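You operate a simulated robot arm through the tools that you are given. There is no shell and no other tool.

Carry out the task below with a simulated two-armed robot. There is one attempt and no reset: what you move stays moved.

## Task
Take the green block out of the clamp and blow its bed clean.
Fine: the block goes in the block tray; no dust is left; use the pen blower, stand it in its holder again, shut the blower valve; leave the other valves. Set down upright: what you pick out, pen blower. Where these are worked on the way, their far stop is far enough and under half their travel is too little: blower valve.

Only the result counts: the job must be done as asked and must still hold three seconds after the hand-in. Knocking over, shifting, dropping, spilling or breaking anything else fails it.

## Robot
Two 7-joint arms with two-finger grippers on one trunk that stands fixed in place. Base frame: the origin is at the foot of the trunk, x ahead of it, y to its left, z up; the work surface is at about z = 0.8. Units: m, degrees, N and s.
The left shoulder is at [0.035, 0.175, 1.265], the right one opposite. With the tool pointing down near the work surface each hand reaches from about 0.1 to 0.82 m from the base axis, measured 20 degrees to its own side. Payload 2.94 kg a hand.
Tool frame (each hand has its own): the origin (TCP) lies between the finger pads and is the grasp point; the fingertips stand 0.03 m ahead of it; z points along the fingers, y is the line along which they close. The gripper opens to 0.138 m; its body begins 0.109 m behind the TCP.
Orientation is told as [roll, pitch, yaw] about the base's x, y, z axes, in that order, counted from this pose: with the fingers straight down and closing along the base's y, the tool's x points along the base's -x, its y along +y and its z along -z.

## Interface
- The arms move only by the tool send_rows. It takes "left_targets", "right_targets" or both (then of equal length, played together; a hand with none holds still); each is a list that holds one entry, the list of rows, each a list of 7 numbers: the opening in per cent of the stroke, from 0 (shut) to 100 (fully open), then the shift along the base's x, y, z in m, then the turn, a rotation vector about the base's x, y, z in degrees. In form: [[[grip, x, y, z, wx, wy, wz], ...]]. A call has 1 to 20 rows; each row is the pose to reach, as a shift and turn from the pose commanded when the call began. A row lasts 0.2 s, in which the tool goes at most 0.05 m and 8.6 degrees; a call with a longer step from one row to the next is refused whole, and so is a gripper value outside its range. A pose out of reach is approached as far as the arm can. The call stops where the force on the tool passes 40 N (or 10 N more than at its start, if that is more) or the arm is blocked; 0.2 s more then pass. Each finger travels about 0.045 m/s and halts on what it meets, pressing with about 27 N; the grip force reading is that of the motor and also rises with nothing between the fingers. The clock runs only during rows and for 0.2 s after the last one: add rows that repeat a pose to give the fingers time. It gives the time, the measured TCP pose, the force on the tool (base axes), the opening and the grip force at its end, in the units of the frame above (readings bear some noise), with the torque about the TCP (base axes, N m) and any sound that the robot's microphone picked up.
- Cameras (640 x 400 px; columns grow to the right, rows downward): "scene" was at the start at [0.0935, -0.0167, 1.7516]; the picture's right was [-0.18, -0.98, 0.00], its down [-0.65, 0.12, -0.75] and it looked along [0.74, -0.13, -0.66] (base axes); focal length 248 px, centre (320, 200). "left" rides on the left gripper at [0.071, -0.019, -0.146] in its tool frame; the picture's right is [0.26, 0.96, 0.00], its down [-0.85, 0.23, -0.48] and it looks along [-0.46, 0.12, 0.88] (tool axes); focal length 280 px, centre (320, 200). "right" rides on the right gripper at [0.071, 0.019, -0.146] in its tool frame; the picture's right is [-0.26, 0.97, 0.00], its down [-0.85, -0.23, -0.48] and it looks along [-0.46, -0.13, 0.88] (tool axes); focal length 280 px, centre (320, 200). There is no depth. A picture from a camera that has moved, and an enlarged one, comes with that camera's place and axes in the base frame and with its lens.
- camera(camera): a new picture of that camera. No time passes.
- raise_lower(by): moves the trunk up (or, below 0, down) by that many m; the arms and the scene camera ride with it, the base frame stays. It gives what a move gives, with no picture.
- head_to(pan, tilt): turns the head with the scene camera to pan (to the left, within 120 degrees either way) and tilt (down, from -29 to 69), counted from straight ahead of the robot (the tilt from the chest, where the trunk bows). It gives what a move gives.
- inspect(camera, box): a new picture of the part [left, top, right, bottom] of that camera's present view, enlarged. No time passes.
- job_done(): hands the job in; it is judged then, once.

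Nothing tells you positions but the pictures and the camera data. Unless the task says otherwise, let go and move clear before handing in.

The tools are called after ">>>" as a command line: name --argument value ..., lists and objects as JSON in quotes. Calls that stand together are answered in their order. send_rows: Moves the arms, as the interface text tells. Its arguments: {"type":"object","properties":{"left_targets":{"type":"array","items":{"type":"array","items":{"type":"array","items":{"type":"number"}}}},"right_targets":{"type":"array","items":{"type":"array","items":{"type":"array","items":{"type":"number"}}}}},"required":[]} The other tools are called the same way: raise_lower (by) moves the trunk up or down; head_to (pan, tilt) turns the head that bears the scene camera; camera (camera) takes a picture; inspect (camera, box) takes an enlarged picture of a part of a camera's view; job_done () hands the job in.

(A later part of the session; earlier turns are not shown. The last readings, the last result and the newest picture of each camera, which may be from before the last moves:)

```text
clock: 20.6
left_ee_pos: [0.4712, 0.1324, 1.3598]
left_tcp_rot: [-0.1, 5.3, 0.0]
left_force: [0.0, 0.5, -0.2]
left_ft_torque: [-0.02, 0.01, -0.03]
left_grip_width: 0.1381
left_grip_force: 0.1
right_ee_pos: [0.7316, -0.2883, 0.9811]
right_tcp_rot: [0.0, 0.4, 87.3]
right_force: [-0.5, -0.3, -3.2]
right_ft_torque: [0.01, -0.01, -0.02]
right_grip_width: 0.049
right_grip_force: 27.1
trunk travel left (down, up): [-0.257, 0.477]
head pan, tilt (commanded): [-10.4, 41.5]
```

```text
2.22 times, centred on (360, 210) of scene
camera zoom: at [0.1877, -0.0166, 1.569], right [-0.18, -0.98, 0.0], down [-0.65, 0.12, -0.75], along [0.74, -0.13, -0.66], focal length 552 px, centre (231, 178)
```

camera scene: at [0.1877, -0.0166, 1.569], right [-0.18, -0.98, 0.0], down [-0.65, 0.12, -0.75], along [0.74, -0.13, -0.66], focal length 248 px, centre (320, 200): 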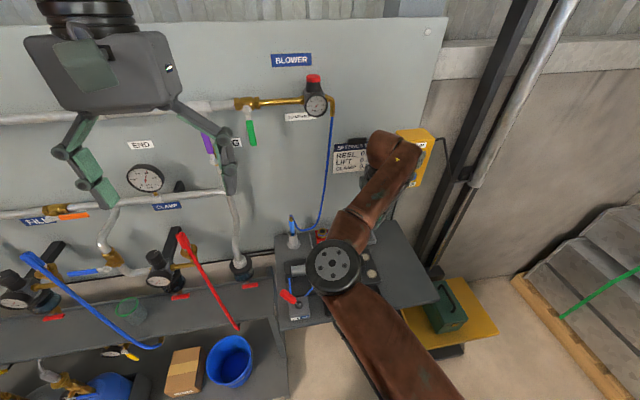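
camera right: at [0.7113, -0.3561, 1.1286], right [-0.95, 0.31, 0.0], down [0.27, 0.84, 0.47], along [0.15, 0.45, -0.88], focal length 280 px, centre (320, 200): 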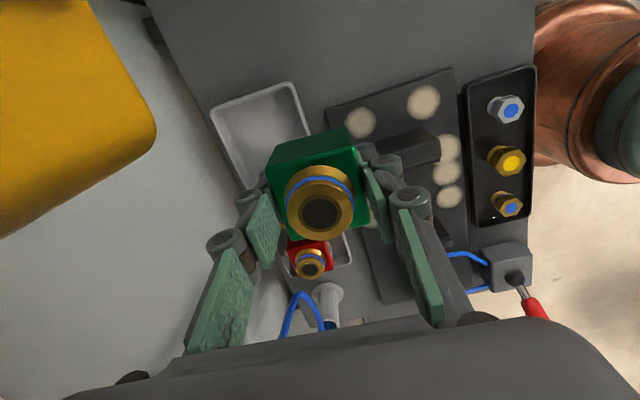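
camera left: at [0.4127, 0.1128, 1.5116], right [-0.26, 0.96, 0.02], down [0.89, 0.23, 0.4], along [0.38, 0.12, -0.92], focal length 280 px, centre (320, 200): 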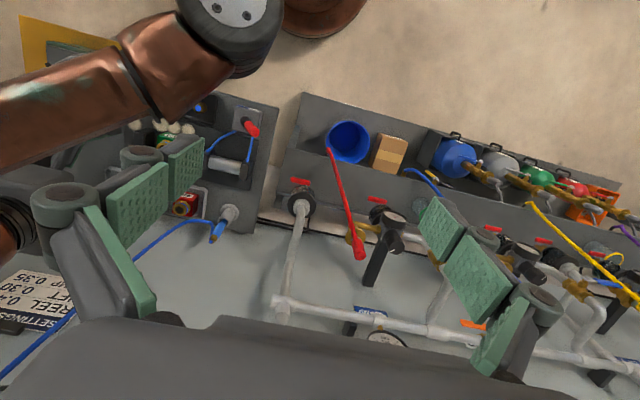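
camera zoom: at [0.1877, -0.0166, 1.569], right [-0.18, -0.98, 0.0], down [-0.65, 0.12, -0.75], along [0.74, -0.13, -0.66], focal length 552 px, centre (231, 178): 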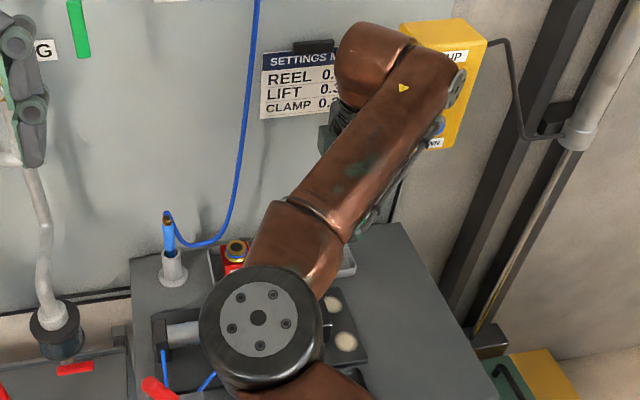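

The yellow UP/DOWN box sticks out near where the right wrist has to go. I measure it more closely before moving further.

>>> inspect --camera "scene" --box '[360, 110, 450, 200]'

>>> head_to --pan -28 --tilt 30

>>> camera --camera "scene"

```text
4.44 times, centred on (405, 155) of scene
camera zoom: at [0.1877, -0.0166, 1.569], right [-0.18, -0.98, 0.0], down [-0.65, 0.12, -0.75], along [0.74, -0.13, -0.66], focal length 1104 px, centre (-58, 400)
```

zoom: 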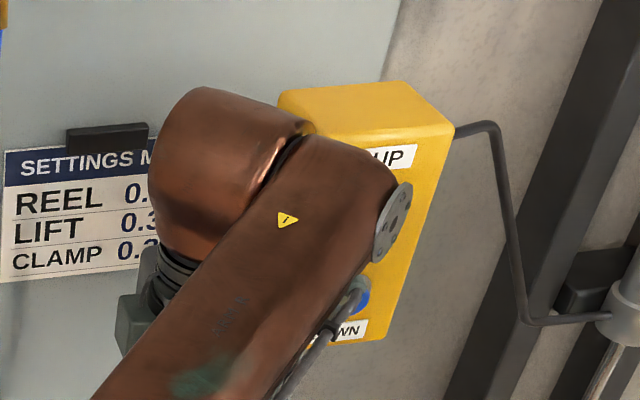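

```text
clock: 21.4
left_ee_pos: [0.4694, 0.1318, 1.3593]
left_tcp_rot: [0.0, 5.3, 0.0]
left_force: [-0.8, 0.1, -0.1]
left_ft_torque: [0.02, 0.02, 0.01]
left_grip_width: 0.1381
left_grip_force: 0.1
right_ee_pos: [0.7329, -0.2872, 0.982]
right_tcp_rot: [0.0, 0.4, 87.3]
right_force: [-1.1, 0.7, -2.0]
right_ft_torque: [-0.02, -0.01, 0.0]
right_grip_width: 0.0495
right_grip_force: 26.8
trunk travel left (down, up): [-0.257, 0.477]
head pan, tilt (commanded): [-28.0, 30.0]
```

```text
taken
camera scene: at [0.185, -0.0439, 1.5864], right [-0.47, -0.88, 0.0], down [-0.44, 0.23, -0.87], along [0.76, -0.41, -0.5], focal length 248 px, centre (320, 200)
```

scene: 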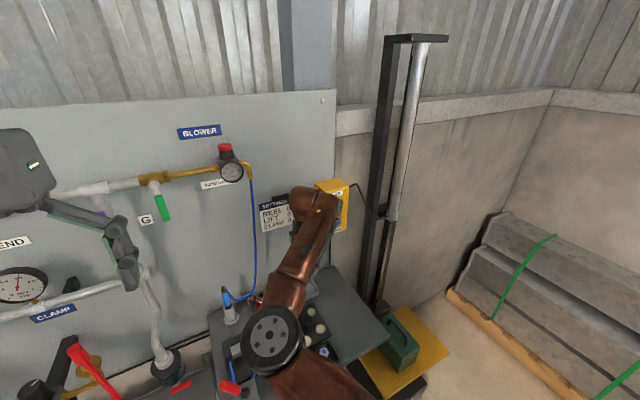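

The yellow box spans about x 0.81–0.885, y −0.39 to −0.49 and z 1.02–1.20, so the hand should pass about 4 cm clear of it. The tray's inside is roughly x 0.755–0.837 and ends at y≈−0.333. I move above the free spot at (0.794, −0.288) and down to an intermediate height.

>>> send_rows --right_targets '[[[0, 0.006, 0, 0, 0, 0, 0], [0, 0.016, 0, 0, 0, 0, 0], [0, 0.028, 0, 0, 0, 0, 0], [0, 0.04, 0, -0.004, 0, 0, 0], [0, 0.05, 0, -0.012, 0, 0, 0], [0, 0.057, 0, -0.024, 0, 0, 0], [0, 0.0615, 0, -0.036, 0, 0, 0], [0, 0.0615, 0, -0.05, 0, 0, 0], [0, 0.0615, 0, -0.064, 0, 0, 0], [0, 0.0615, 0, -0.075, 0, 0, 0], [0, 0.0615, 0, -0.0815, 0, 0, 0], [0, 0.0615, 0, -0.0815, 0, 0, 0]]]'

>>> camera --camera "right"

>>> camera --camera "scene"

```text
clock: 22.1
left_ee_pos: [0.4691, 0.1313, 1.3583]
left_tcp_rot: [0.0, 5.2, 0.0]
left_force: [1.1, -0.4, -0.1]
left_ft_torque: [-0.02, 0.08, 0.01]
left_grip_width: 0.1383
left_grip_force: 0.0
right_ee_pos: [0.7466, -0.2871, 0.9802]
right_tcp_rot: [0.5, 0.3, 86.4]
right_force: [-20.4, 4.6, -0.4]
right_ft_torque: [-0.82, -3.0, -1.38]
right_grip_width: 0.0494
right_grip_force: 26.7
trunk travel left (down, up): [-0.257, 0.477]
head pan, tilt (commanded): [-28.0, 30.0]
stopped in row 3 (right hand): the force on the tool passed its limit at 46 N (the readings are from after the stop); the commanded pose is now the measured one
```

```text
taken
camera right: at [0.7248, -0.3558, 1.1279], right [-0.95, 0.32, 0.01], down [0.29, 0.83, 0.47], along [0.14, 0.45, -0.88], focal length 280 px, centre (320, 200)
```

right: 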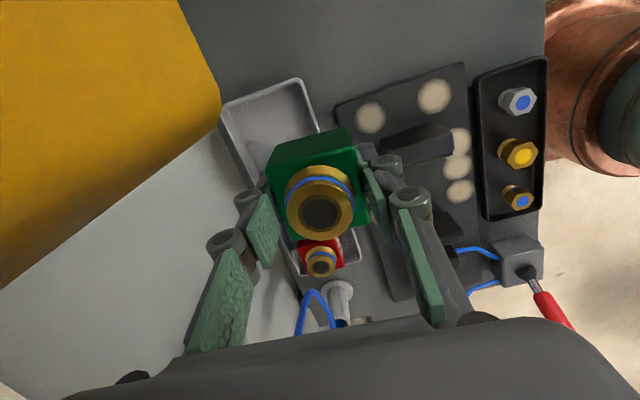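

```text
taken
camera scene: at [0.1826, -0.0434, 1.5869], right [-0.47, -0.88, 0.0], down [-0.44, 0.23, -0.87], along [0.76, -0.41, -0.5], focal length 248 px, centre (320, 200)
```

scene: 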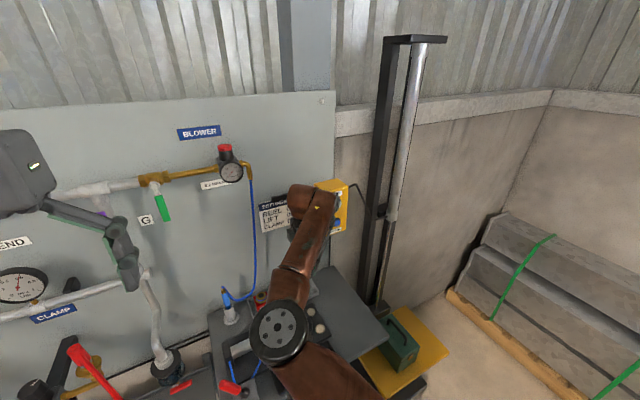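

The hand touched the yellow box: it is nearer than I reckoned, about x 0.745–0.81, y −0.35 to −0.445, z 1.08–1.24. I back off at once. A straight-down approach at the tray's free spot won't clear it, so I'll set the block on the bare shelf to the right and regrip with the hand tilted forward under the box.

>>> send_rows --right_targets '[[[0, -0.01, 0, 0, 0, 0, 0], [0, -0.025, 0, 0, 0, 0, 0], [0, -0.04, 0.0, 0, 0, 0, 0], [0, -0.055, 0, 0, 0, 0, 0], [0, -0.055, 0, 0, 0, 0, 0]]]'

>>> camera --camera "scene"

>>> camera --camera "right"

```text
clock: 23.3
left_ee_pos: [0.4706, 0.1325, 1.359]
left_tcp_rot: [0.0, 5.2, 0.0]
left_force: [-0.7, -1.2, 0.0]
left_ft_torque: [-0.01, 0.01, 0.02]
left_grip_width: 0.1381
left_grip_force: 0.1
right_ee_pos: [0.6949, -0.2872, 0.9783]
right_tcp_rot: [0.5, 0.3, 86.7]
right_force: [-0.1, 0.2, -3.1]
right_ft_torque: [0.01, -0.01, 0.01]
right_grip_width: 0.0495
right_grip_force: 27.4
trunk travel left (down, up): [-0.257, 0.477]
head pan, tilt (commanded): [-28.0, 30.0]
```

```text
taken
camera scene: at [0.1854, -0.0442, 1.5864], right [-0.47, -0.88, 0.0], down [-0.44, 0.23, -0.87], along [0.76, -0.41, -0.5], focal length 248 px, centre (320, 200)
```

scene: 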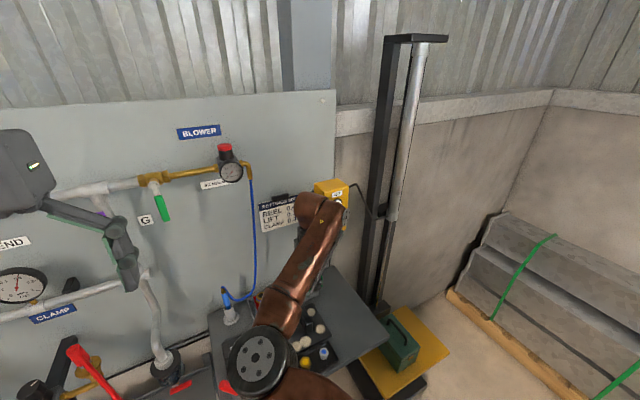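

```text
taken
camera right: at [0.673, -0.356, 1.1262], right [-0.95, 0.32, 0.01], down [0.28, 0.84, 0.47], along [0.14, 0.45, -0.88], focal length 280 px, centre (320, 200)
```

right: 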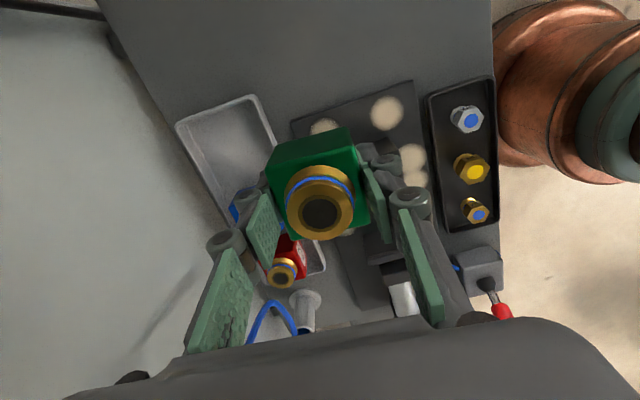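

Everything looks undisturbed and the block is still firmly held. I move to the bare shelf area around (0.60, −0.38) and go down near the surface.

>>> send_rows --right_targets '[[[0, -0.008, -0.008, 0, 0, -0.5, 0], [0, -0.02, -0.02, 0, 0, -0.5, 0], [0, -0.035, -0.034, 0, 0, -0.5, 0], [0, -0.05, -0.049, -0.004, 0, -0.5, 0], [0, -0.065, -0.064, -0.012, 0, -0.5, 0], [0, -0.08, -0.078, -0.024, 0, -0.5, 0], [0, -0.09, -0.088, -0.038, 0, -0.5, 0], [0, -0.095, -0.093, -0.054, 0, -0.5, 0], [0, -0.095, -0.093, -0.07, 0, -0.5, 0], [0, -0.095, -0.093, -0.085, 0, -0.5, 0], [0, -0.095, -0.093, -0.1, 0, -0.5, 0], [0, -0.095, -0.093, -0.112, 0, -0.5, 0], [0, -0.095, -0.093, -0.12, 0, -0.5, 0], [0, -0.095, -0.093, -0.126, 0, -0.5, 0], [0, -0.095, -0.093, -0.126, 0, -0.5, 0]]]'

>>> camera --camera "right"

```text
clock: 26.5
left_ee_pos: [0.4701, 0.1314, 1.3593]
left_tcp_rot: [0.0, 5.2, 0.1]
left_force: [-0.3, -0.3, 1.1]
left_ft_torque: [-0.05, 0.0, 0.02]
left_grip_width: 0.1379
left_grip_force: 0.1
right_ee_pos: [0.5983, -0.3801, 0.8532]
right_tcp_rot: [0.0, 0.2, 86.7]
right_force: [0.5, 0.9, -3.1]
right_ft_torque: [0.03, 0.01, -0.01]
right_grip_width: 0.0492
right_grip_force: 26.7
trunk travel left (down, up): [-0.257, 0.477]
head pan, tilt (commanded): [-28.0, 30.0]
```

```text
taken
camera right: at [0.5766, -0.4495, 0.9999], right [-0.95, 0.32, 0.0], down [0.28, 0.84, 0.47], along [0.15, 0.45, -0.88], focal length 280 px, centre (320, 200)
```

right: 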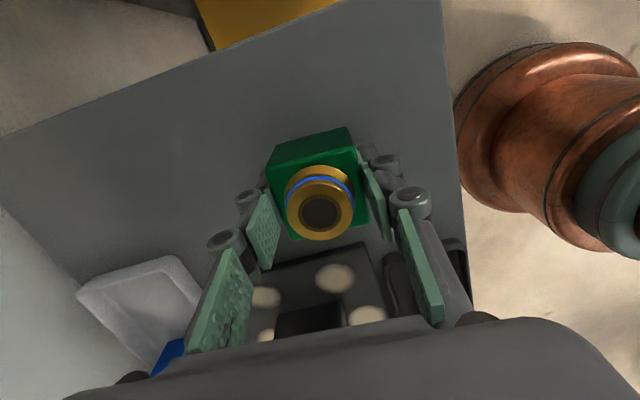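

Bare shelf is below the block. I lower in small steps and watch for contact.

>>> send_rows --right_targets '[[[0, 0, 0, -0.004, 0, 0, 0], [0, 0, 0, -0.008, 0, 0, 0], [0, 0, 0, -0.011, 0, 0, 0]]]'

>>> send_rows --right_targets '[[[0, 0, 0, -0.001, 0, 0, 0], [0, 0, 0, -0.002, 0, 0, 0], [0, 0, 0, -0.003, 0, 0, 0]]]'

```text
clock: 27.3
left_ee_pos: [0.4702, 0.1308, 1.3591]
left_tcp_rot: [0.1, 5.3, 0.1]
left_force: [0.7, 0.1, 0.0]
left_ft_torque: [0.01, 0.0, -0.03]
left_grip_width: 0.138
left_grip_force: 0.1
right_ee_pos: [0.5988, -0.3801, 0.8429]
right_tcp_rot: [0.1, 0.1, 86.7]
right_force: [0.0, 0.5, -2.5]
right_ft_torque: [0.02, -0.04, -0.03]
right_grip_width: 0.0494
right_grip_force: 26.6
trunk travel left (down, up): [-0.257, 0.477]
head pan, tilt (commanded): [-28.0, 30.0]
```

```text
clock: 28.1
left_ee_pos: [0.4705, 0.1317, 1.3589]
left_tcp_rot: [-0.1, 5.2, 0.1]
left_force: [0.4, -0.4, 0.3]
left_ft_torque: [0.0, 0.04, -0.01]
left_grip_width: 0.1379
left_grip_force: 0.0
right_ee_pos: [0.5999, -0.3811, 0.8391]
right_tcp_rot: [0.0, 0.2, 86.7]
right_force: [0.8, 0.0, -2.9]
right_ft_torque: [0.01, 0.01, 0.01]
right_grip_width: 0.0494
right_grip_force: 27.0
trunk travel left (down, up): [-0.257, 0.477]
head pan, tilt (commanded): [-28.0, 30.0]
```

>>> send_rows --right_targets '[[[0, 0, 0, -0.0007, 0, 0, 0], [0, 0, 0, -0.0014, 0, 0, 0], [0, 0, 0, -0.002, 0, 0, 0]]]'

>>> send_rows --right_targets '[[[0, 0, 0, -0.0007, 0, 0, 0], [0, 0, 0, -0.0014, 0, 0, 0], [0, 0, 0, -0.002, 0, 0, 0]]]'

>>> inspect --camera "right" --box '[220, 100, 430, 290]'

```text
clock: 28.9
left_ee_pos: [0.4708, 0.1314, 1.3581]
left_tcp_rot: [0.0, 5.3, 0.1]
left_force: [-0.6, -1.2, 0.3]
left_ft_torque: [0.04, 0.0, 0.01]
left_grip_width: 0.1381
left_grip_force: 0.1
right_ee_pos: [0.5977, -0.3798, 0.8381]
right_tcp_rot: [0.1, 0.1, 86.7]
right_force: [0.1, -1.1, -1.7]
right_ft_torque: [0.04, 0.02, 0.03]
right_grip_width: 0.0496
right_grip_force: 27.1
trunk travel left (down, up): [-0.257, 0.477]
head pan, tilt (commanded): [-28.0, 30.0]
```

```text
clock: 29.7
left_ee_pos: [0.4711, 0.1316, 1.3579]
left_tcp_rot: [0.0, 5.1, 0.1]
left_force: [0.0, 0.3, 0.5]
left_ft_torque: [0.0, 0.0, 0.01]
left_grip_width: 0.138
left_grip_force: 0.0
right_ee_pos: [0.5986, -0.3806, 0.8363]
right_tcp_rot: [0.1, 0.2, 86.7]
right_force: [-0.6, -0.2, 0.0]
right_ft_torque: [-0.08, 0.09, 0.01]
right_grip_width: 0.0492
right_grip_force: 27.0
trunk travel left (down, up): [-0.257, 0.477]
head pan, tilt (commanded): [-28.0, 30.0]
```

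```text
2.11 times, centred on (325, 195) of right
camera zoom: at [0.5761, -0.449, 0.9828], right [-0.95, 0.32, 0.0], down [0.28, 0.84, 0.47], along [0.15, 0.45, -0.88], focal length 590 px, centre (310, 210)
```

zoom: 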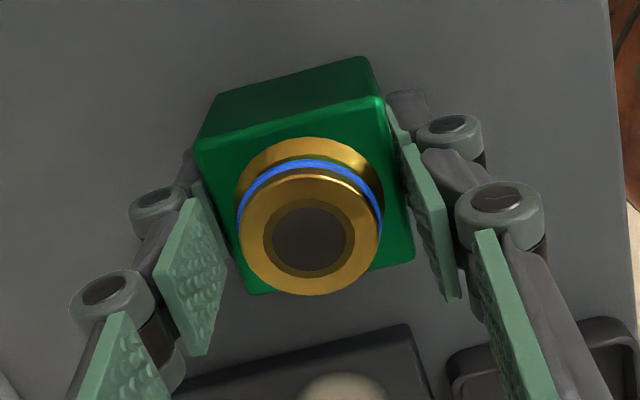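

The load went from −3 N to 0, so the block rests on the shelf. I release it and rise straight up.

>>> send_rows --right_targets '[[[38, 0, 0, 0, 0, 0, 0], [45, 0, 0, 0, 0, 0, 0], [55, 0, 0, 0, 0, 0, 0], [65, 0, 0, 0, 0, 0, 0], [65, 0, 0, 0, 0, 0, 0], [65, 0, 0, 0.02, 0, 0, 0], [65, 0, 0, 0.05, 0, 0, 0], [65, 0, 0, 0.09, 0, 0, 0], [65, 0, 0, 0.13, 0, 0, 0], [65, 0, 0, 0.13, 0, 0, 0]]]'

>>> camera --camera "right"

>>> head_to --pan -20 --tilt 45

>>> camera --camera "scene"

```text
clock: 31.9
left_ee_pos: [0.4709, 0.1311, 1.3586]
left_tcp_rot: [0.1, 5.1, 0.1]
left_force: [0.1, -0.1, -0.5]
left_ft_torque: [0.0, 0.03, 0.01]
left_grip_width: 0.1382
left_grip_force: 0.1
right_ee_pos: [0.5993, -0.3795, 0.9651]
right_tcp_rot: [0.0, 0.2, 86.7]
right_force: [0.2, 0.1, -0.1]
right_ft_torque: [0.0, 0.02, 0.03]
right_grip_width: 0.0896
right_grip_force: 0.1
trunk travel left (down, up): [-0.257, 0.477]
head pan, tilt (commanded): [-28.0, 30.0]
```

```text
taken
camera right: at [0.5761, -0.4488, 1.1124], right [-0.95, 0.32, 0.0], down [0.28, 0.84, 0.47], along [0.15, 0.45, -0.88], focal length 280 px, centre (320, 200)
```

right: 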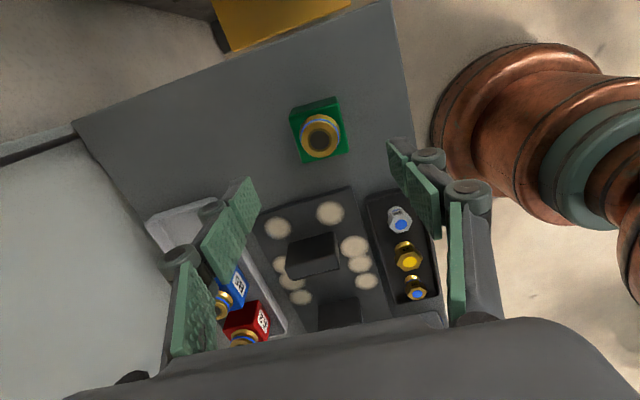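

```text
clock: 32.7
left_ee_pos: [0.4709, 0.1324, 1.3593]
left_tcp_rot: [0.0, 5.2, 0.1]
left_force: [0.7, -0.6, -0.2]
left_ft_torque: [0.04, -0.01, -0.01]
left_grip_width: 0.1379
left_grip_force: 0.0
right_ee_pos: [0.5983, -0.379, 0.9645]
right_tcp_rot: [0.0, 0.1, 86.7]
right_force: [0.7, -0.3, 0.2]
right_ft_torque: [0.01, 0.0, -0.02]
right_grip_width: 0.0896
right_grip_force: 0.1
trunk travel left (down, up): [-0.257, 0.477]
head pan, tilt (commanded): [-20.0, 45.0]
```

```text
taken
camera scene: at [0.1813, -0.0294, 1.564], right [-0.34, -0.94, 0.0], down [-0.66, 0.24, -0.71], along [0.66, -0.24, -0.71], focal length 248 px, centre (320, 200)
```

scene: 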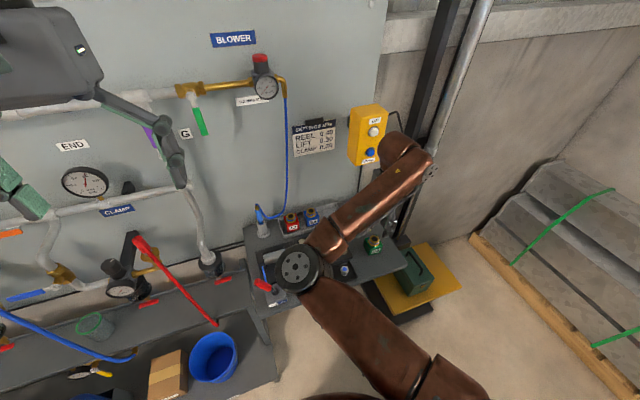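

The green block stands upright on the shelf at about (0.599, −0.38). Now I turn the right hand so the fingers close along y, well above everything, and then tilt it forward.

>>> send_rows --right_targets '[[[65, -0.005, 0, 0.015, 0, 0, -8], [65, -0.01, 0, 0.03, 0, 0, -16], [65, -0.018, 0, 0.045, 0, 0, -24], [65, -0.026, 0, 0.06, 0, 0, -32], [65, -0.034, 0, 0.075, 0, 0, -40], [65, -0.042, 0, 0.085, 0, 0, -48], [65, -0.05, 0, 0.085, 0, 0, -56], [65, -0.06, 0, 0.085, 0, 0, -64], [65, -0.07, 0, 0.085, 0, 0, -72], [65, -0.08, 0, 0.085, 0, 0, -80], [65, -0.09, 0, 0.085, 0, 0, -86], [65, -0.1, 0, 0.085, 0, 0, -90], [65, -0.1, 0, 0.085, 0, 0, -90]]]'

>>> camera --camera "scene"

```text
clock: 35.5
left_ee_pos: [0.4708, 0.131, 1.3591]
left_tcp_rot: [0.0, 5.3, 0.1]
left_force: [-0.7, 0.9, 1.0]
left_ft_torque: [-0.02, 0.04, 0.02]
left_grip_width: 0.138
left_grip_force: 0.0
right_ee_pos: [0.4984, -0.3797, 1.0508]
right_tcp_rot: [-0.1, 0.3, -3.4]
right_force: [0.5, -0.1, -0.7]
right_ft_torque: [0.02, 0.0, 0.0]
right_grip_width: 0.0897
right_grip_force: 0.0
trunk travel left (down, up): [-0.257, 0.477]
head pan, tilt (commanded): [-20.0, 45.0]
```

```text
taken
camera scene: at [0.1813, -0.0293, 1.5639], right [-0.34, -0.94, 0.0], down [-0.66, 0.24, -0.71], along [0.66, -0.24, -0.71], focal length 248 px, centre (320, 200)
```

scene: 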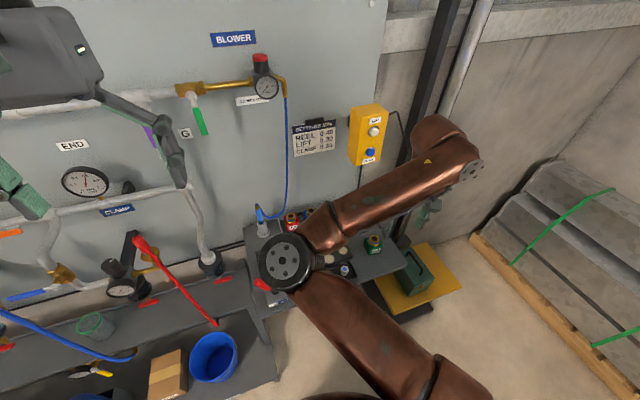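

The hand is now facing forward with its fingers down. I tilt it 45° forward while easing ahead, well above the block.

>>> send_rows --right_targets '[[[65, 0.01, 0, 0, -0.46, -8, 0], [65, 0.02, 0, 0, -0.92, -16, 0], [65, 0.03, 0, 0, -1.4, -24, 0], [65, 0.04, 0, 0, -1.85, -32, 0], [65, 0.05, 0, 0, -2.3, -40, 0], [65, 0.06, 0, 0, -2.6, -45, 0], [65, 0.06, 0, 0, -2.6, -45, 0], [65, 0.06, 0, 0, -2.6, -45, 0]]]'

>>> camera --camera "scene"

>>> camera --camera "right"

```text
clock: 37.3
left_ee_pos: [0.4707, 0.1323, 1.3584]
left_tcp_rot: [0.1, 5.2, 0.1]
left_force: [0.9, 0.1, 0.2]
left_ft_torque: [0.01, 0.0, 0.02]
left_grip_width: 0.138
left_grip_force: 0.1
right_ee_pos: [0.568, -0.3855, 1.0542]
right_tcp_rot: [0.0, -44.8, -3.3]
right_force: [1.1, -0.6, -0.4]
right_ft_torque: [0.04, 0.03, -0.03]
right_grip_width: 0.0897
right_grip_force: 0.0
right hand out of reach, approached as far as the arm can: row 5, 6, 7, 8
trunk travel left (down, up): [-0.257, 0.477]
head pan, tilt (commanded): [-20.0, 45.0]
```

```text
taken
camera scene: at [0.1815, -0.0295, 1.5639], right [-0.34, -0.94, 0.0], down [-0.66, 0.24, -0.71], along [0.66, -0.24, -0.71], focal length 248 px, centre (320, 200)
```

scene: 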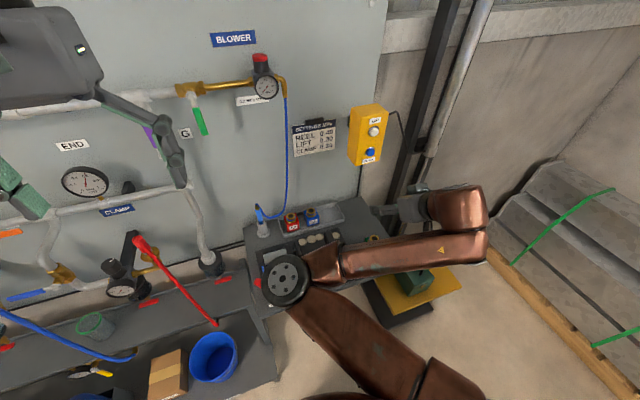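

```text
taken
camera right: at [0.4175, -0.3563, 1.1081], right [0.24, 0.95, 0.18], down [0.25, -0.24, 0.94], along [0.94, -0.18, -0.3], focal length 280 px, centre (320, 200)
```

right: 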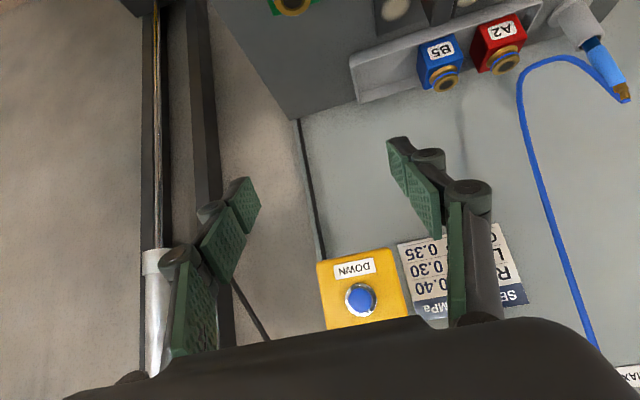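

The tilt is reached (the arm was slightly limited that close in), and this view confirms the box: front at x≈0.75, bottom at z≈1.08. I come down to a pre-grasp pose behind and above the block.

>>> send_rows --right_targets '[[[65, 0.0, 0, -0.03, -2.6, 0, 0], [65, 0.0, 0, -0.06, 0, 0, 0], [65, 0.0, -0.001, -0.09, 0, 0, 0], [65, -0.004, -0.0015, -0.12, 0, 0, 0], [65, -0.008, -0.0015, -0.15, 0, 0, 0], [65, -0.008, -0.0015, -0.15, 0, 0, 0], [65, -0.008, -0.0015, -0.15, 0, 0, 0]]]'

>>> camera --camera "right"

>>> camera --camera "scene"

```text
clock: 38.9
left_ee_pos: [0.4697, 0.1316, 1.3579]
left_tcp_rot: [0.0, 5.2, 0.1]
left_force: [-0.2, -0.1, -0.1]
left_ft_torque: [0.02, 0.01, 0.0]
left_grip_width: 0.138
left_grip_force: 0.1
right_ee_pos: [0.5631, -0.3869, 0.9004]
right_tcp_rot: [0.0, -44.8, -3.2]
right_force: [-0.3, 0.3, 0.6]
right_ft_torque: [-0.03, 0.01, 0.0]
right_grip_width: 0.0897
right_grip_force: 0.2
right hand out of reach, approached as far as the arm can: row 1, 2, 3, 4, 5, 6, 7
trunk travel left (down, up): [-0.257, 0.477]
head pan, tilt (commanded): [-20.0, 45.0]
```

```text
taken
camera right: at [0.4135, -0.3586, 0.9564], right [0.24, 0.95, 0.18], down [0.25, -0.25, 0.94], along [0.94, -0.18, -0.3], focal length 280 px, centre (320, 200)
```

right: 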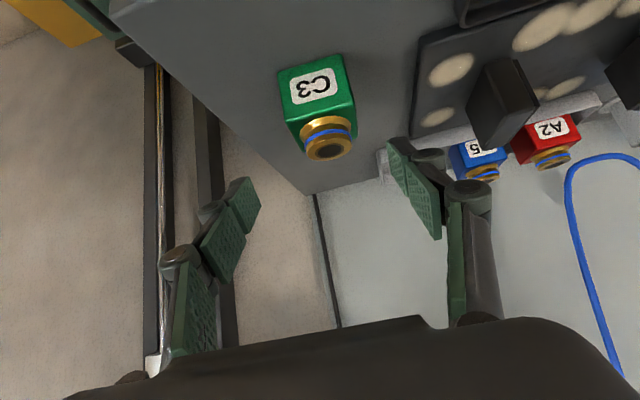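

```text
taken
camera scene: at [0.1812, -0.0296, 1.5639], right [-0.34, -0.94, 0.0], down [-0.66, 0.24, -0.71], along [0.66, -0.24, -0.71], focal length 248 px, centre (320, 200)
```

scene: 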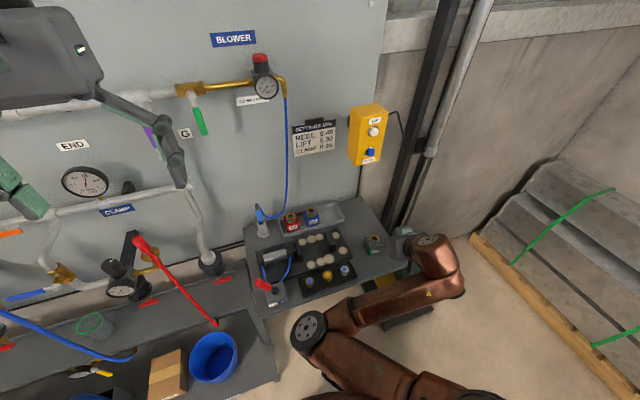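

The block shows at (0.595, −0.380), and the arm is slightly short of its target only because it's folded close in. I move forward and down toward the grasp and check that it catches up.

>>> send_rows --right_targets '[[[65, 0.008, 0.0005, -0.012, 0, 0, 0], [65, 0.016, 0.0005, -0.024, 0, 0, 0], [65, 0.022, 0.0005, -0.034, 0, 0, 0], [65, 0.022, 0.0005, -0.034, 0, 0, 0]]]'

>>> camera --camera "right"

```text
clock: 39.9
left_ee_pos: [0.4706, 0.1314, 1.3598]
left_tcp_rot: [0.1, 5.2, 0.1]
left_force: [1.0, 0.0, -0.1]
left_ft_torque: [-0.02, 0.0, -0.03]
left_grip_width: 0.1378
left_grip_force: 0.1
right_ee_pos: [0.5865, -0.3861, 0.8683]
right_tcp_rot: [-0.1, -44.8, -3.2]
right_force: [0.3, -0.2, -0.1]
right_ft_torque: [0.02, -0.03, 0.02]
right_grip_width: 0.0897
right_grip_force: 0.0
trunk travel left (down, up): [-0.257, 0.477]
head pan, tilt (commanded): [-20.0, 45.0]
```

```text
taken
camera right: at [0.4356, -0.3583, 0.9225], right [0.24, 0.95, 0.18], down [0.25, -0.24, 0.94], along [0.94, -0.18, -0.3], focal length 280 px, centre (320, 200)
```

right: 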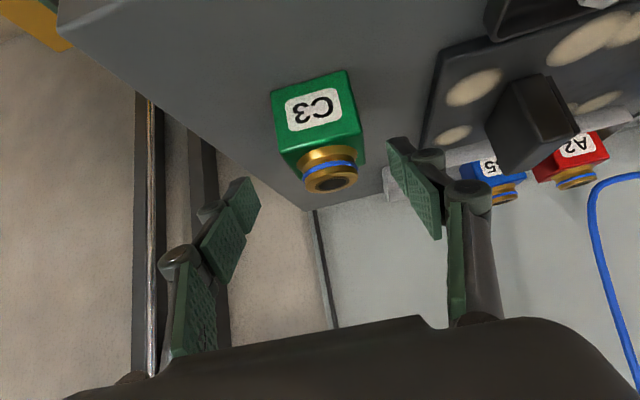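

The arm is tracking normally again. I centre on the block at y ≈ −0.380 and go down to grasp height, then check before closing.

>>> send_rows --right_targets '[[[65, 0.001, 0.006, -0.006, 0, 0, 0], [65, 0.002, 0.006, -0.014, 0, 0, 0], [65, 0.002, 0.006, -0.022, 0, 0, 0], [65, 0.002, 0.006, -0.0285, 0, 0, 0], [65, 0.002, 0.006, -0.0285, 0, 0, 0]]]'

>>> camera --camera "right"

>>> inspect --camera "scene" --box '[330, 200, 430, 290]'

```text
clock: 41.1
left_ee_pos: [0.4685, 0.1325, 1.358]
left_tcp_rot: [0.0, 5.2, 0.1]
left_force: [0.0, 0.8, 1.1]
left_ft_torque: [0.03, -0.01, 0.01]
left_grip_width: 0.1379
left_grip_force: 0.0
right_ee_pos: [0.592, -0.3937, 0.8497]
right_tcp_rot: [0.2, -44.6, -3.4]
right_force: [-0.4, 0.4, 0.3]
right_ft_torque: [0.01, 0.02, -0.01]
right_grip_width: 0.0897
right_grip_force: 0.0
right hand out of reach, approached as far as the arm can: row 1, 2, 3, 4, 5
trunk travel left (down, up): [-0.257, 0.477]
head pan, tilt (commanded): [-20.0, 45.0]
```

```text
taken
camera right: at [0.442, -0.3661, 0.9044], right [0.24, 0.95, 0.19], down [0.26, -0.25, 0.93], along [0.94, -0.18, -0.3], focal length 280 px, centre (320, 200)
```

right: 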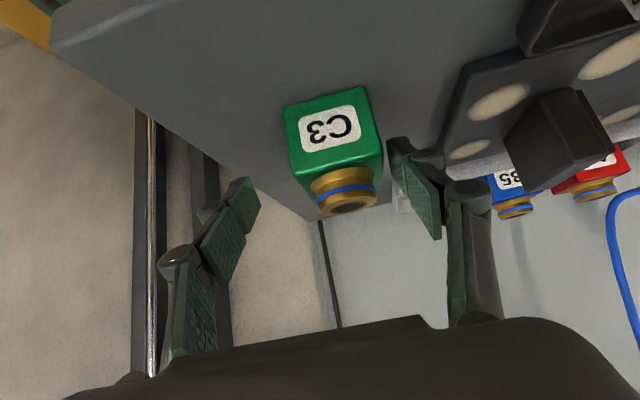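

```text
4.44 times, centred on (380, 245) of scene
camera zoom: at [0.1811, -0.0293, 1.5639], right [-0.34, -0.94, 0.0], down [-0.66, 0.24, -0.71], along [0.66, -0.24, -0.71], focal length 1104 px, centre (53, 0)
```

zoom: 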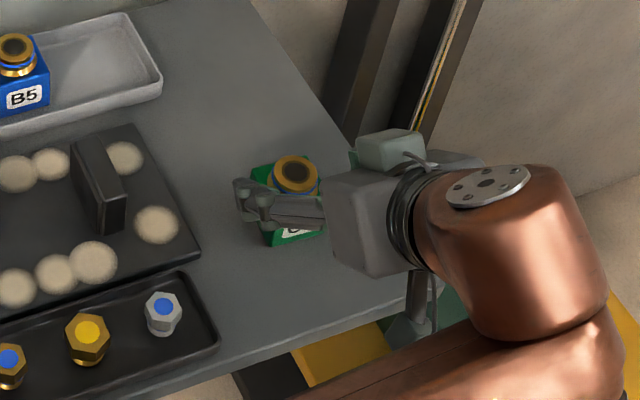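

The arm hit a joint limit and drifted to y −0.394, so this 45° tilt is too folded this close in. I rise clear, ease the tilt to 30°, and try again.

>>> send_rows --right_targets '[[[65, 0, 0.0, 0.02, 0, 0, 0], [65, 0, 0.004, 0.05, 0.3, 5, 0], [65, 0, 0.008, 0.06, 0.6, 10, 0], [65, 0, 0.012, 0.06, 0.86, 15, 0], [65, 0, 0.0137, 0.06, 0.86, 15, 0], [65, 0, 0.0137, 0.06, 0.86, 15, 0]]]'

>>> camera --camera "right"

```text
clock: 42.5
left_ee_pos: [0.4699, 0.1325, 1.3588]
left_tcp_rot: [0.0, 5.2, 0.1]
left_force: [0.2, 0.3, -0.5]
left_ft_torque: [0.0, 0.0, -0.01]
left_grip_width: 0.1379
left_grip_force: 0.1
right_ee_pos: [0.5933, -0.38, 0.9106]
right_tcp_rot: [0.0, -29.7, -3.3]
right_force: [-1.0, 0.2, 0.2]
right_ft_torque: [-0.02, 0.01, 0.01]
right_grip_width: 0.0895
right_grip_force: 0.1
trunk travel left (down, up): [-0.257, 0.477]
head pan, tilt (commanded): [-20.0, 45.0]
```

```text
taken
camera right: at [0.4614, -0.3522, 1.0023], right [0.28, 0.95, 0.13], down [0.49, -0.26, 0.83], along [0.83, -0.17, -0.54], focal length 280 px, centre (320, 200)
```

right: 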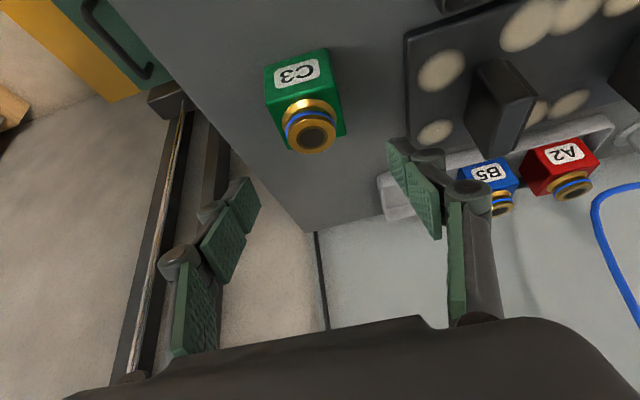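

That reaches fine at 30°, with the block at (0.597, −0.380) between the fingers. I go straight down to grasp height.

>>> send_rows --right_targets '[[[65, -0.001, 0, -0.015, 0, 0, 0], [65, -0.002, 0, -0.035, 0, 0, 0], [65, -0.002, 0, -0.052, 0, 0, 0], [65, -0.002, 0, -0.063, 0, 0, 0], [65, -0.002, 0, -0.069, 0, 0, 0], [65, -0.002, 0, -0.069, 0, 0, 0]]]'

>>> camera --camera "right"

```text
clock: 43.9
left_ee_pos: [0.4701, 0.132, 1.3586]
left_tcp_rot: [0.0, 5.2, 0.2]
left_force: [-0.4, 0.1, 0.1]
left_ft_torque: [0.01, 0.02, 0.01]
left_grip_width: 0.1382
left_grip_force: 0.0
right_ee_pos: [0.5902, -0.3793, 0.8404]
right_tcp_rot: [-0.1, -29.7, -3.3]
right_force: [-0.2, -0.2, 0.1]
right_ft_torque: [0.0, 0.04, 0.01]
right_grip_width: 0.0897
right_grip_force: 0.1
trunk travel left (down, up): [-0.257, 0.477]
head pan, tilt (commanded): [-20.0, 45.0]
```

```text
taken
camera right: at [0.4589, -0.3527, 0.933], right [0.28, 0.95, 0.13], down [0.49, -0.26, 0.84], along [0.83, -0.17, -0.53], focal length 280 px, centre (320, 200)
```

right: 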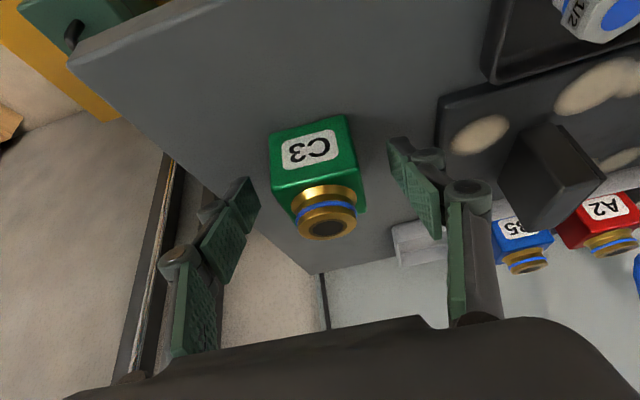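

The fingers straddle the block nicely. I close fully and check with a small lift.

>>> send_rows --right_targets '[[[45, 0, 0, 0, 0, 0, 0], [25, 0, 0, 0, 0, 0, 0], [0, 0, 0, 0, 0, 0, 0], [0, 0, 0, 0, 0, 0, 0], [0, 0, 0, 0, 0, 0, 0], [0, 0, 0, 0, 0, 0, 0], [0, 0, 0, 0.003, 0, 0, 0], [0, 0, 0, 0.006, 0, 0, 0], [0, 0, 0, 0.01, 0, 0, 0], [0, 0, 0, 0.014, 0, 0, 0]]]'

>>> camera --camera "right"

```text
clock: 46.1
left_ee_pos: [0.4716, 0.1319, 1.3592]
left_tcp_rot: [0.0, 5.1, 0.0]
left_force: [0.0, -0.1, 0.5]
left_ft_torque: [0.03, 0.02, -0.01]
left_grip_width: 0.1376
left_grip_force: 0.0
right_ee_pos: [0.59, -0.3804, 0.8548]
right_tcp_rot: [0.0, -29.7, -3.2]
right_force: [-1.0, -0.5, -2.5]
right_ft_torque: [-0.01, 0.02, -0.01]
right_grip_width: 0.0492
right_grip_force: 26.7
trunk travel left (down, up): [-0.257, 0.477]
head pan, tilt (commanded): [-20.0, 45.0]
```

```text
taken
camera right: at [0.4591, -0.3525, 0.9471], right [0.28, 0.95, 0.13], down [0.49, -0.26, 0.83], along [0.83, -0.17, -0.54], focal length 280 px, centre (320, 200)
```

right: 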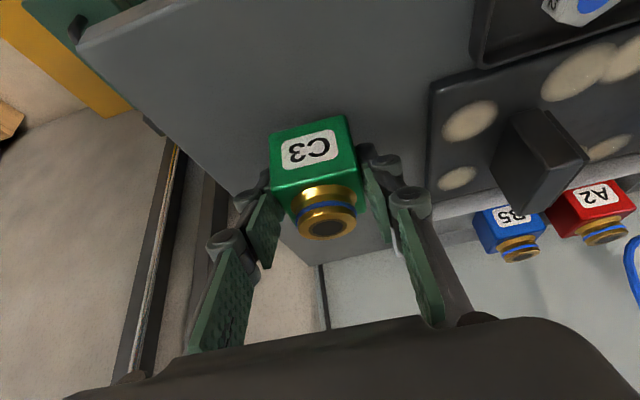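

The block is held upright, but on reflection the splayed finger links would hit block B5 if I place it with fingers along y. Fingers along x with the hand leaning toward +y (away from the box) suits the tray better, so I set the block back down here and regrip that way.

>>> send_rows --right_targets '[[[0, 0, 0, -0.005, 0, 0, 0], [0, 0, 0, -0.009, 0, 0, 0], [0, 0, 0, -0.012, 0, 0, 0], [0, 0, 0, -0.0135, 0, 0, 0], [0, 0, 0, -0.0143, 0, 0, 0], [0, 0, 0, -0.0143, 0, 0, 0]]]'

```text
clock: 47.5
left_ee_pos: [0.4697, 0.1319, 1.3593]
left_tcp_rot: [0.0, 5.1, 0.1]
left_force: [-0.4, 0.0, 0.6]
left_ft_torque: [-0.01, -0.02, -0.01]
left_grip_width: 0.138
left_grip_force: 0.1
right_ee_pos: [0.5905, -0.3796, 0.8421]
right_tcp_rot: [-0.1, -29.9, -3.3]
right_force: [0.3, 0.2, 1.0]
right_ft_torque: [0.02, 0.1, 0.01]
right_grip_width: 0.0493
right_grip_force: 27.3
trunk travel left (down, up): [-0.257, 0.477]
head pan, tilt (commanded): [-20.0, 45.0]
```

It's resting on the shelf (force now +1 N). I release, rise, and straighten the hand.

>>> send_rows --right_targets '[[[40, 0, 0, 0, 0, 0, 0], [50, 0, 0, 0, 0, 0, 0], [65, 0, 0, 0, 0, 0, 0], [65, 0, 0, 0, 0, 0, 0], [65, 0, 0, 0.02, 0, 0, 0], [65, 0, 0, 0.05, 0, 0, 0], [65, 0, 0, 0.09, 0, 0, 0], [65, 0, 0, 0.13, 0.45, 7.5, 0], [65, 0, 0, 0.15, 0.9, 15, 0], [65, 0, 0, 0.15, 1.3, 22.5, 0], [65, 0, 0, 0.15, 1.73, 30, 0], [65, 0, 0, 0.15, 1.73, 30, 0]]]'

>>> send_rows --right_targets '[[[65, 0, 0, 0, 0, 0, 8], [65, 0, 0, 0, 0, 0, 16], [65, 0, 0, 0, 0, 0, 24], [65, 0, 0, 0, 0, 0, 32], [65, 0, 0, 0, 0, 0, 40], [65, 0, 0, 0, 0, 0, 48], [65, 0, 0, 0, 0, 0, 56], [65, 0, 0, 0, 0, 0, 64], [65, 0, 0, 0, 0, 0, 72], [65, 0, 0, 0, 0, 0, 80], [65, 0, 0, 0, 0, 0, 86], [65, 0, 0, 0, 0, 0, 90], [65, 0, 0, 0, 0, 0, 90]]]'

>>> camera --camera "right"

```text
clock: 50.1
left_ee_pos: [0.4697, 0.1316, 1.359]
left_tcp_rot: [0.0, 5.1, 0.1]
left_force: [-0.4, -0.1, -0.2]
left_ft_torque: [0.04, -0.03, -0.04]
left_grip_width: 0.1378
left_grip_force: 0.1
right_ee_pos: [0.5913, -0.3788, 0.9915]
right_tcp_rot: [-0.2, 0.3, -3.3]
right_force: [0.2, 0.1, -0.1]
right_ft_torque: [-0.01, 0.03, 0.0]
right_grip_width: 0.0895
right_grip_force: 0.0
trunk travel left (down, up): [-0.257, 0.477]
head pan, tilt (commanded): [-20.0, 45.0]
```

```text
clock: 52.9
left_ee_pos: [0.471, 0.1311, 1.3586]
left_tcp_rot: [-0.2, 5.2, 0.1]
left_force: [-0.2, -0.2, 0.6]
left_ft_torque: [0.0, 0.02, -0.01]
left_grip_width: 0.1381
left_grip_force: 0.0
right_ee_pos: [0.5907, -0.3794, 0.9909]
right_tcp_rot: [-0.1, 0.1, 86.7]
right_force: [0.0, -0.3, 0.3]
right_ft_torque: [0.02, 0.03, -0.01]
right_grip_width: 0.0897
right_grip_force: 0.0
trunk travel left (down, up): [-0.257, 0.477]
head pan, tilt (commanded): [-20.0, 45.0]
```

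```text
taken
camera right: at [0.5685, -0.4486, 1.1375], right [-0.95, 0.32, 0.0], down [0.28, 0.84, 0.47], along [0.15, 0.45, -0.88], focal length 280 px, centre (320, 200)
```

right: 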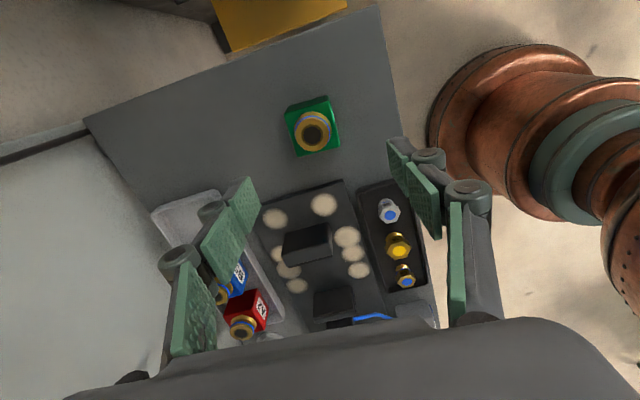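

The block stands at (0.597, −0.382). I lean the hand 30° toward +y (fingers pointing down and to −y) and come down above it.

>>> send_rows --right_targets '[[[65, 0.001, 0, 0, -7.5, 0.43, 0], [65, 0.003, 0.002, 0, -15, 0.87, 0], [65, 0.006, 0.005, -0.01, -22.5, 1.3, 0], [65, 0.006, 0.0065, -0.02, -30, 1.73, 0], [65, 0.006, 0.0065, -0.04, -30, 1.73, 0], [65, 0.006, 0.0065, -0.06, -30, 1.73, 0], [65, 0.006, 0.0065, -0.07, -30, 1.73, 0], [65, 0.006, 0.0065, -0.07, -30, 1.73, 0]]]'

>>> camera --camera "right"

>>> camera --camera "scene"

```text
clock: 54.7
left_ee_pos: [0.47, 0.1322, 1.3588]
left_tcp_rot: [0.0, 5.2, 0.2]
left_force: [0.2, 0.9, -0.6]
left_ft_torque: [0.01, -0.01, 0.02]
left_grip_width: 0.138
left_grip_force: 0.0
right_ee_pos: [0.5979, -0.3725, 0.9202]
right_tcp_rot: [0.0, 30.2, 86.7]
right_force: [0.7, -1.2, 0.1]
right_ft_torque: [-0.02, -0.03, 0.02]
right_grip_width: 0.0897
right_grip_force: 0.1
trunk travel left (down, up): [-0.257, 0.477]
head pan, tilt (commanded): [-20.0, 45.0]
```

```text
taken
camera right: at [0.5794, -0.3595, 1.0831], right [-0.95, 0.28, -0.13], down [0.29, 0.96, -0.02], along [0.12, -0.05, -0.99], focal length 280 px, centre (320, 200)
```

right: 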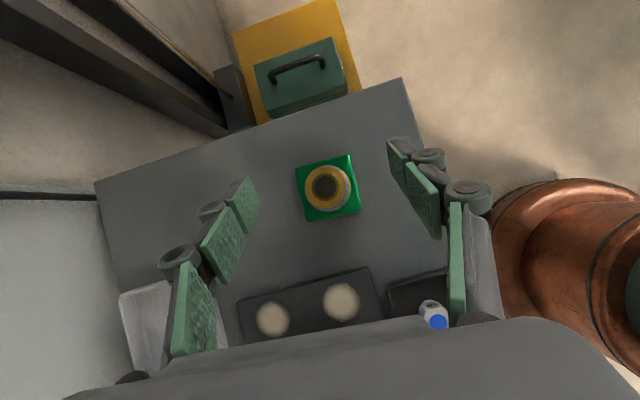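

```text
taken
camera scene: at [0.181, -0.029, 1.564], right [-0.34, -0.94, 0.0], down [-0.66, 0.24, -0.71], along [0.66, -0.24, -0.71], focal length 248 px, centre (320, 200)
```

scene: 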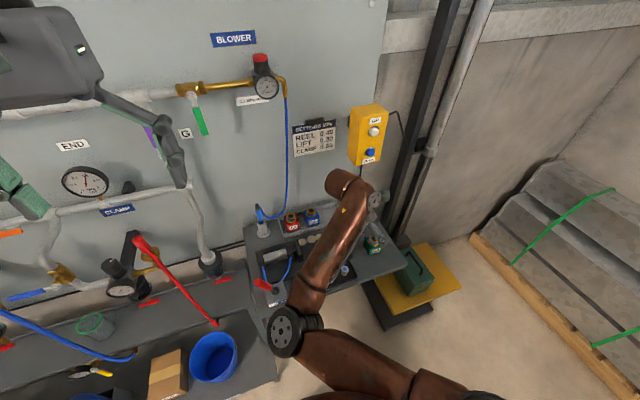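

The view from above confirms the block at (0.597, −0.380). I descend to grasp height, leaving the fingertips about 16 mm above the shelf.

>>> send_rows --right_targets '[[[65, -0.0005, 0.001, -0.015, 0, 0, 0], [65, -0.0005, 0.001, -0.035, 0, 0, 0], [65, -0.0005, 0.001, -0.055, 0, 0, 0], [65, -0.0005, 0.001, -0.068, 0, 0, 0], [65, -0.0005, 0.001, -0.074, 0, 0, 0], [65, -0.0005, 0.001, -0.074, 0, 0, 0]]]'

>>> camera --camera "right"

>>> camera --camera "scene"

```text
clock: 56.1
left_ee_pos: [0.4709, 0.1329, 1.3592]
left_tcp_rot: [0.0, 5.3, 0.1]
left_force: [0.3, -0.5, -0.3]
left_ft_torque: [-0.01, 0.01, 0.0]
left_grip_width: 0.1377
left_grip_force: 0.1
right_ee_pos: [0.596, -0.3724, 0.8461]
right_tcp_rot: [0.0, 30.3, 86.7]
right_force: [0.7, 0.9, 0.1]
right_ft_torque: [0.0, -0.06, 0.0]
right_grip_width: 0.0896
right_grip_force: 0.1
trunk travel left (down, up): [-0.257, 0.477]
head pan, tilt (commanded): [-20.0, 45.0]
```

```text
taken
camera right: at [0.5791, -0.3584, 1.009], right [-0.95, 0.28, -0.13], down [0.28, 0.96, -0.02], along [0.12, -0.05, -0.99], focal length 280 px, centre (320, 200)
```

right: 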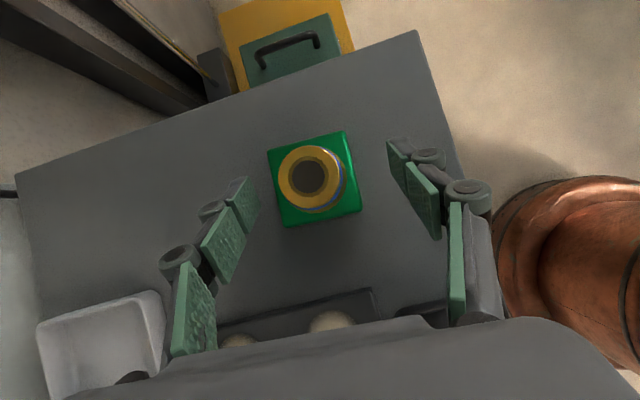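

```text
taken
camera scene: at [0.1811, -0.0292, 1.564], right [-0.34, -0.94, 0.0], down [-0.66, 0.24, -0.71], along [0.66, -0.24, -0.71], focal length 248 px, centre (320, 200)
```

scene: 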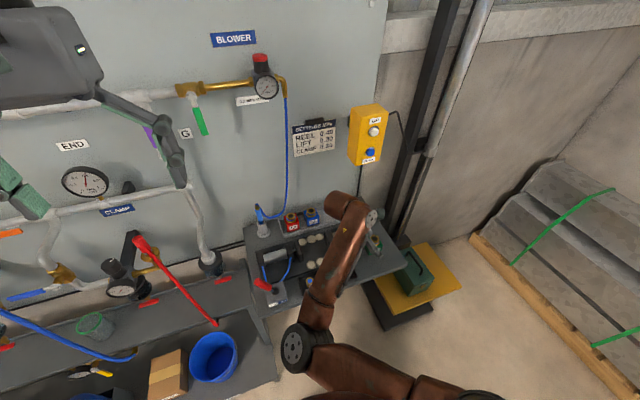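

The block sits well between the tip pads. I close, then lift gently.

>>> send_rows --right_targets '[[[45, 0, 0, 0, 0, 0, 0], [25, 0, 0, 0, 0, 0, 0], [0, 0, 0, 0, 0, 0, 0], [0, 0, 0, 0, 0, 0, 0], [0, 0, 0, 0, 0, 0, 0], [0, 0, 0, 0, 0, 0, 0], [0, 0, 0, 0, 0, 0, 0], [0, 0, 0, 0.003, 0, 0, 0], [0, 0, 0, 0.006, 0, 0, 0], [0, 0, 0, 0.01, 0, 0, 0], [0, 0, 0, 0.015, 0, 0, 0]]]'

>>> camera --camera "right"

```text
clock: 58.5
left_ee_pos: [0.4698, 0.1317, 1.3577]
left_tcp_rot: [0.0, 5.2, 0.1]
left_force: [0.1, 0.2, -1.0]
left_ft_torque: [-0.02, -0.02, 0.01]
left_grip_width: 0.138
left_grip_force: 0.1
right_ee_pos: [0.5971, -0.3717, 0.8618]
right_tcp_rot: [0.0, 30.2, 86.8]
right_force: [0.4, -0.4, -2.4]
right_ft_torque: [0.04, 0.01, -0.01]
right_grip_width: 0.0496
right_grip_force: 26.8
trunk travel left (down, up): [-0.257, 0.477]
head pan, tilt (commanded): [-20.0, 45.0]
```

```text
taken
camera right: at [0.5791, -0.3585, 1.024], right [-0.95, 0.28, -0.13], down [0.29, 0.96, -0.02], along [0.12, -0.05, -0.99], focal length 280 px, centre (320, 200)
```

right: 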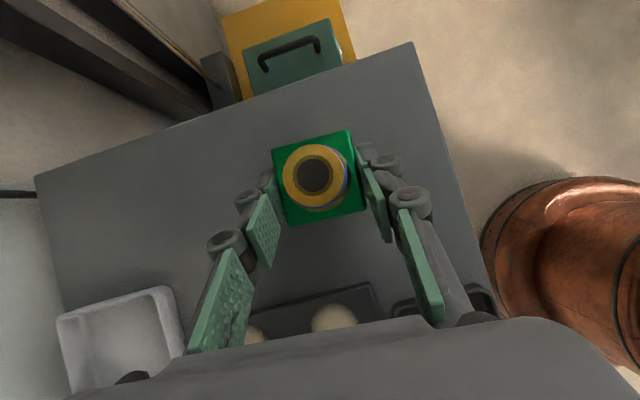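

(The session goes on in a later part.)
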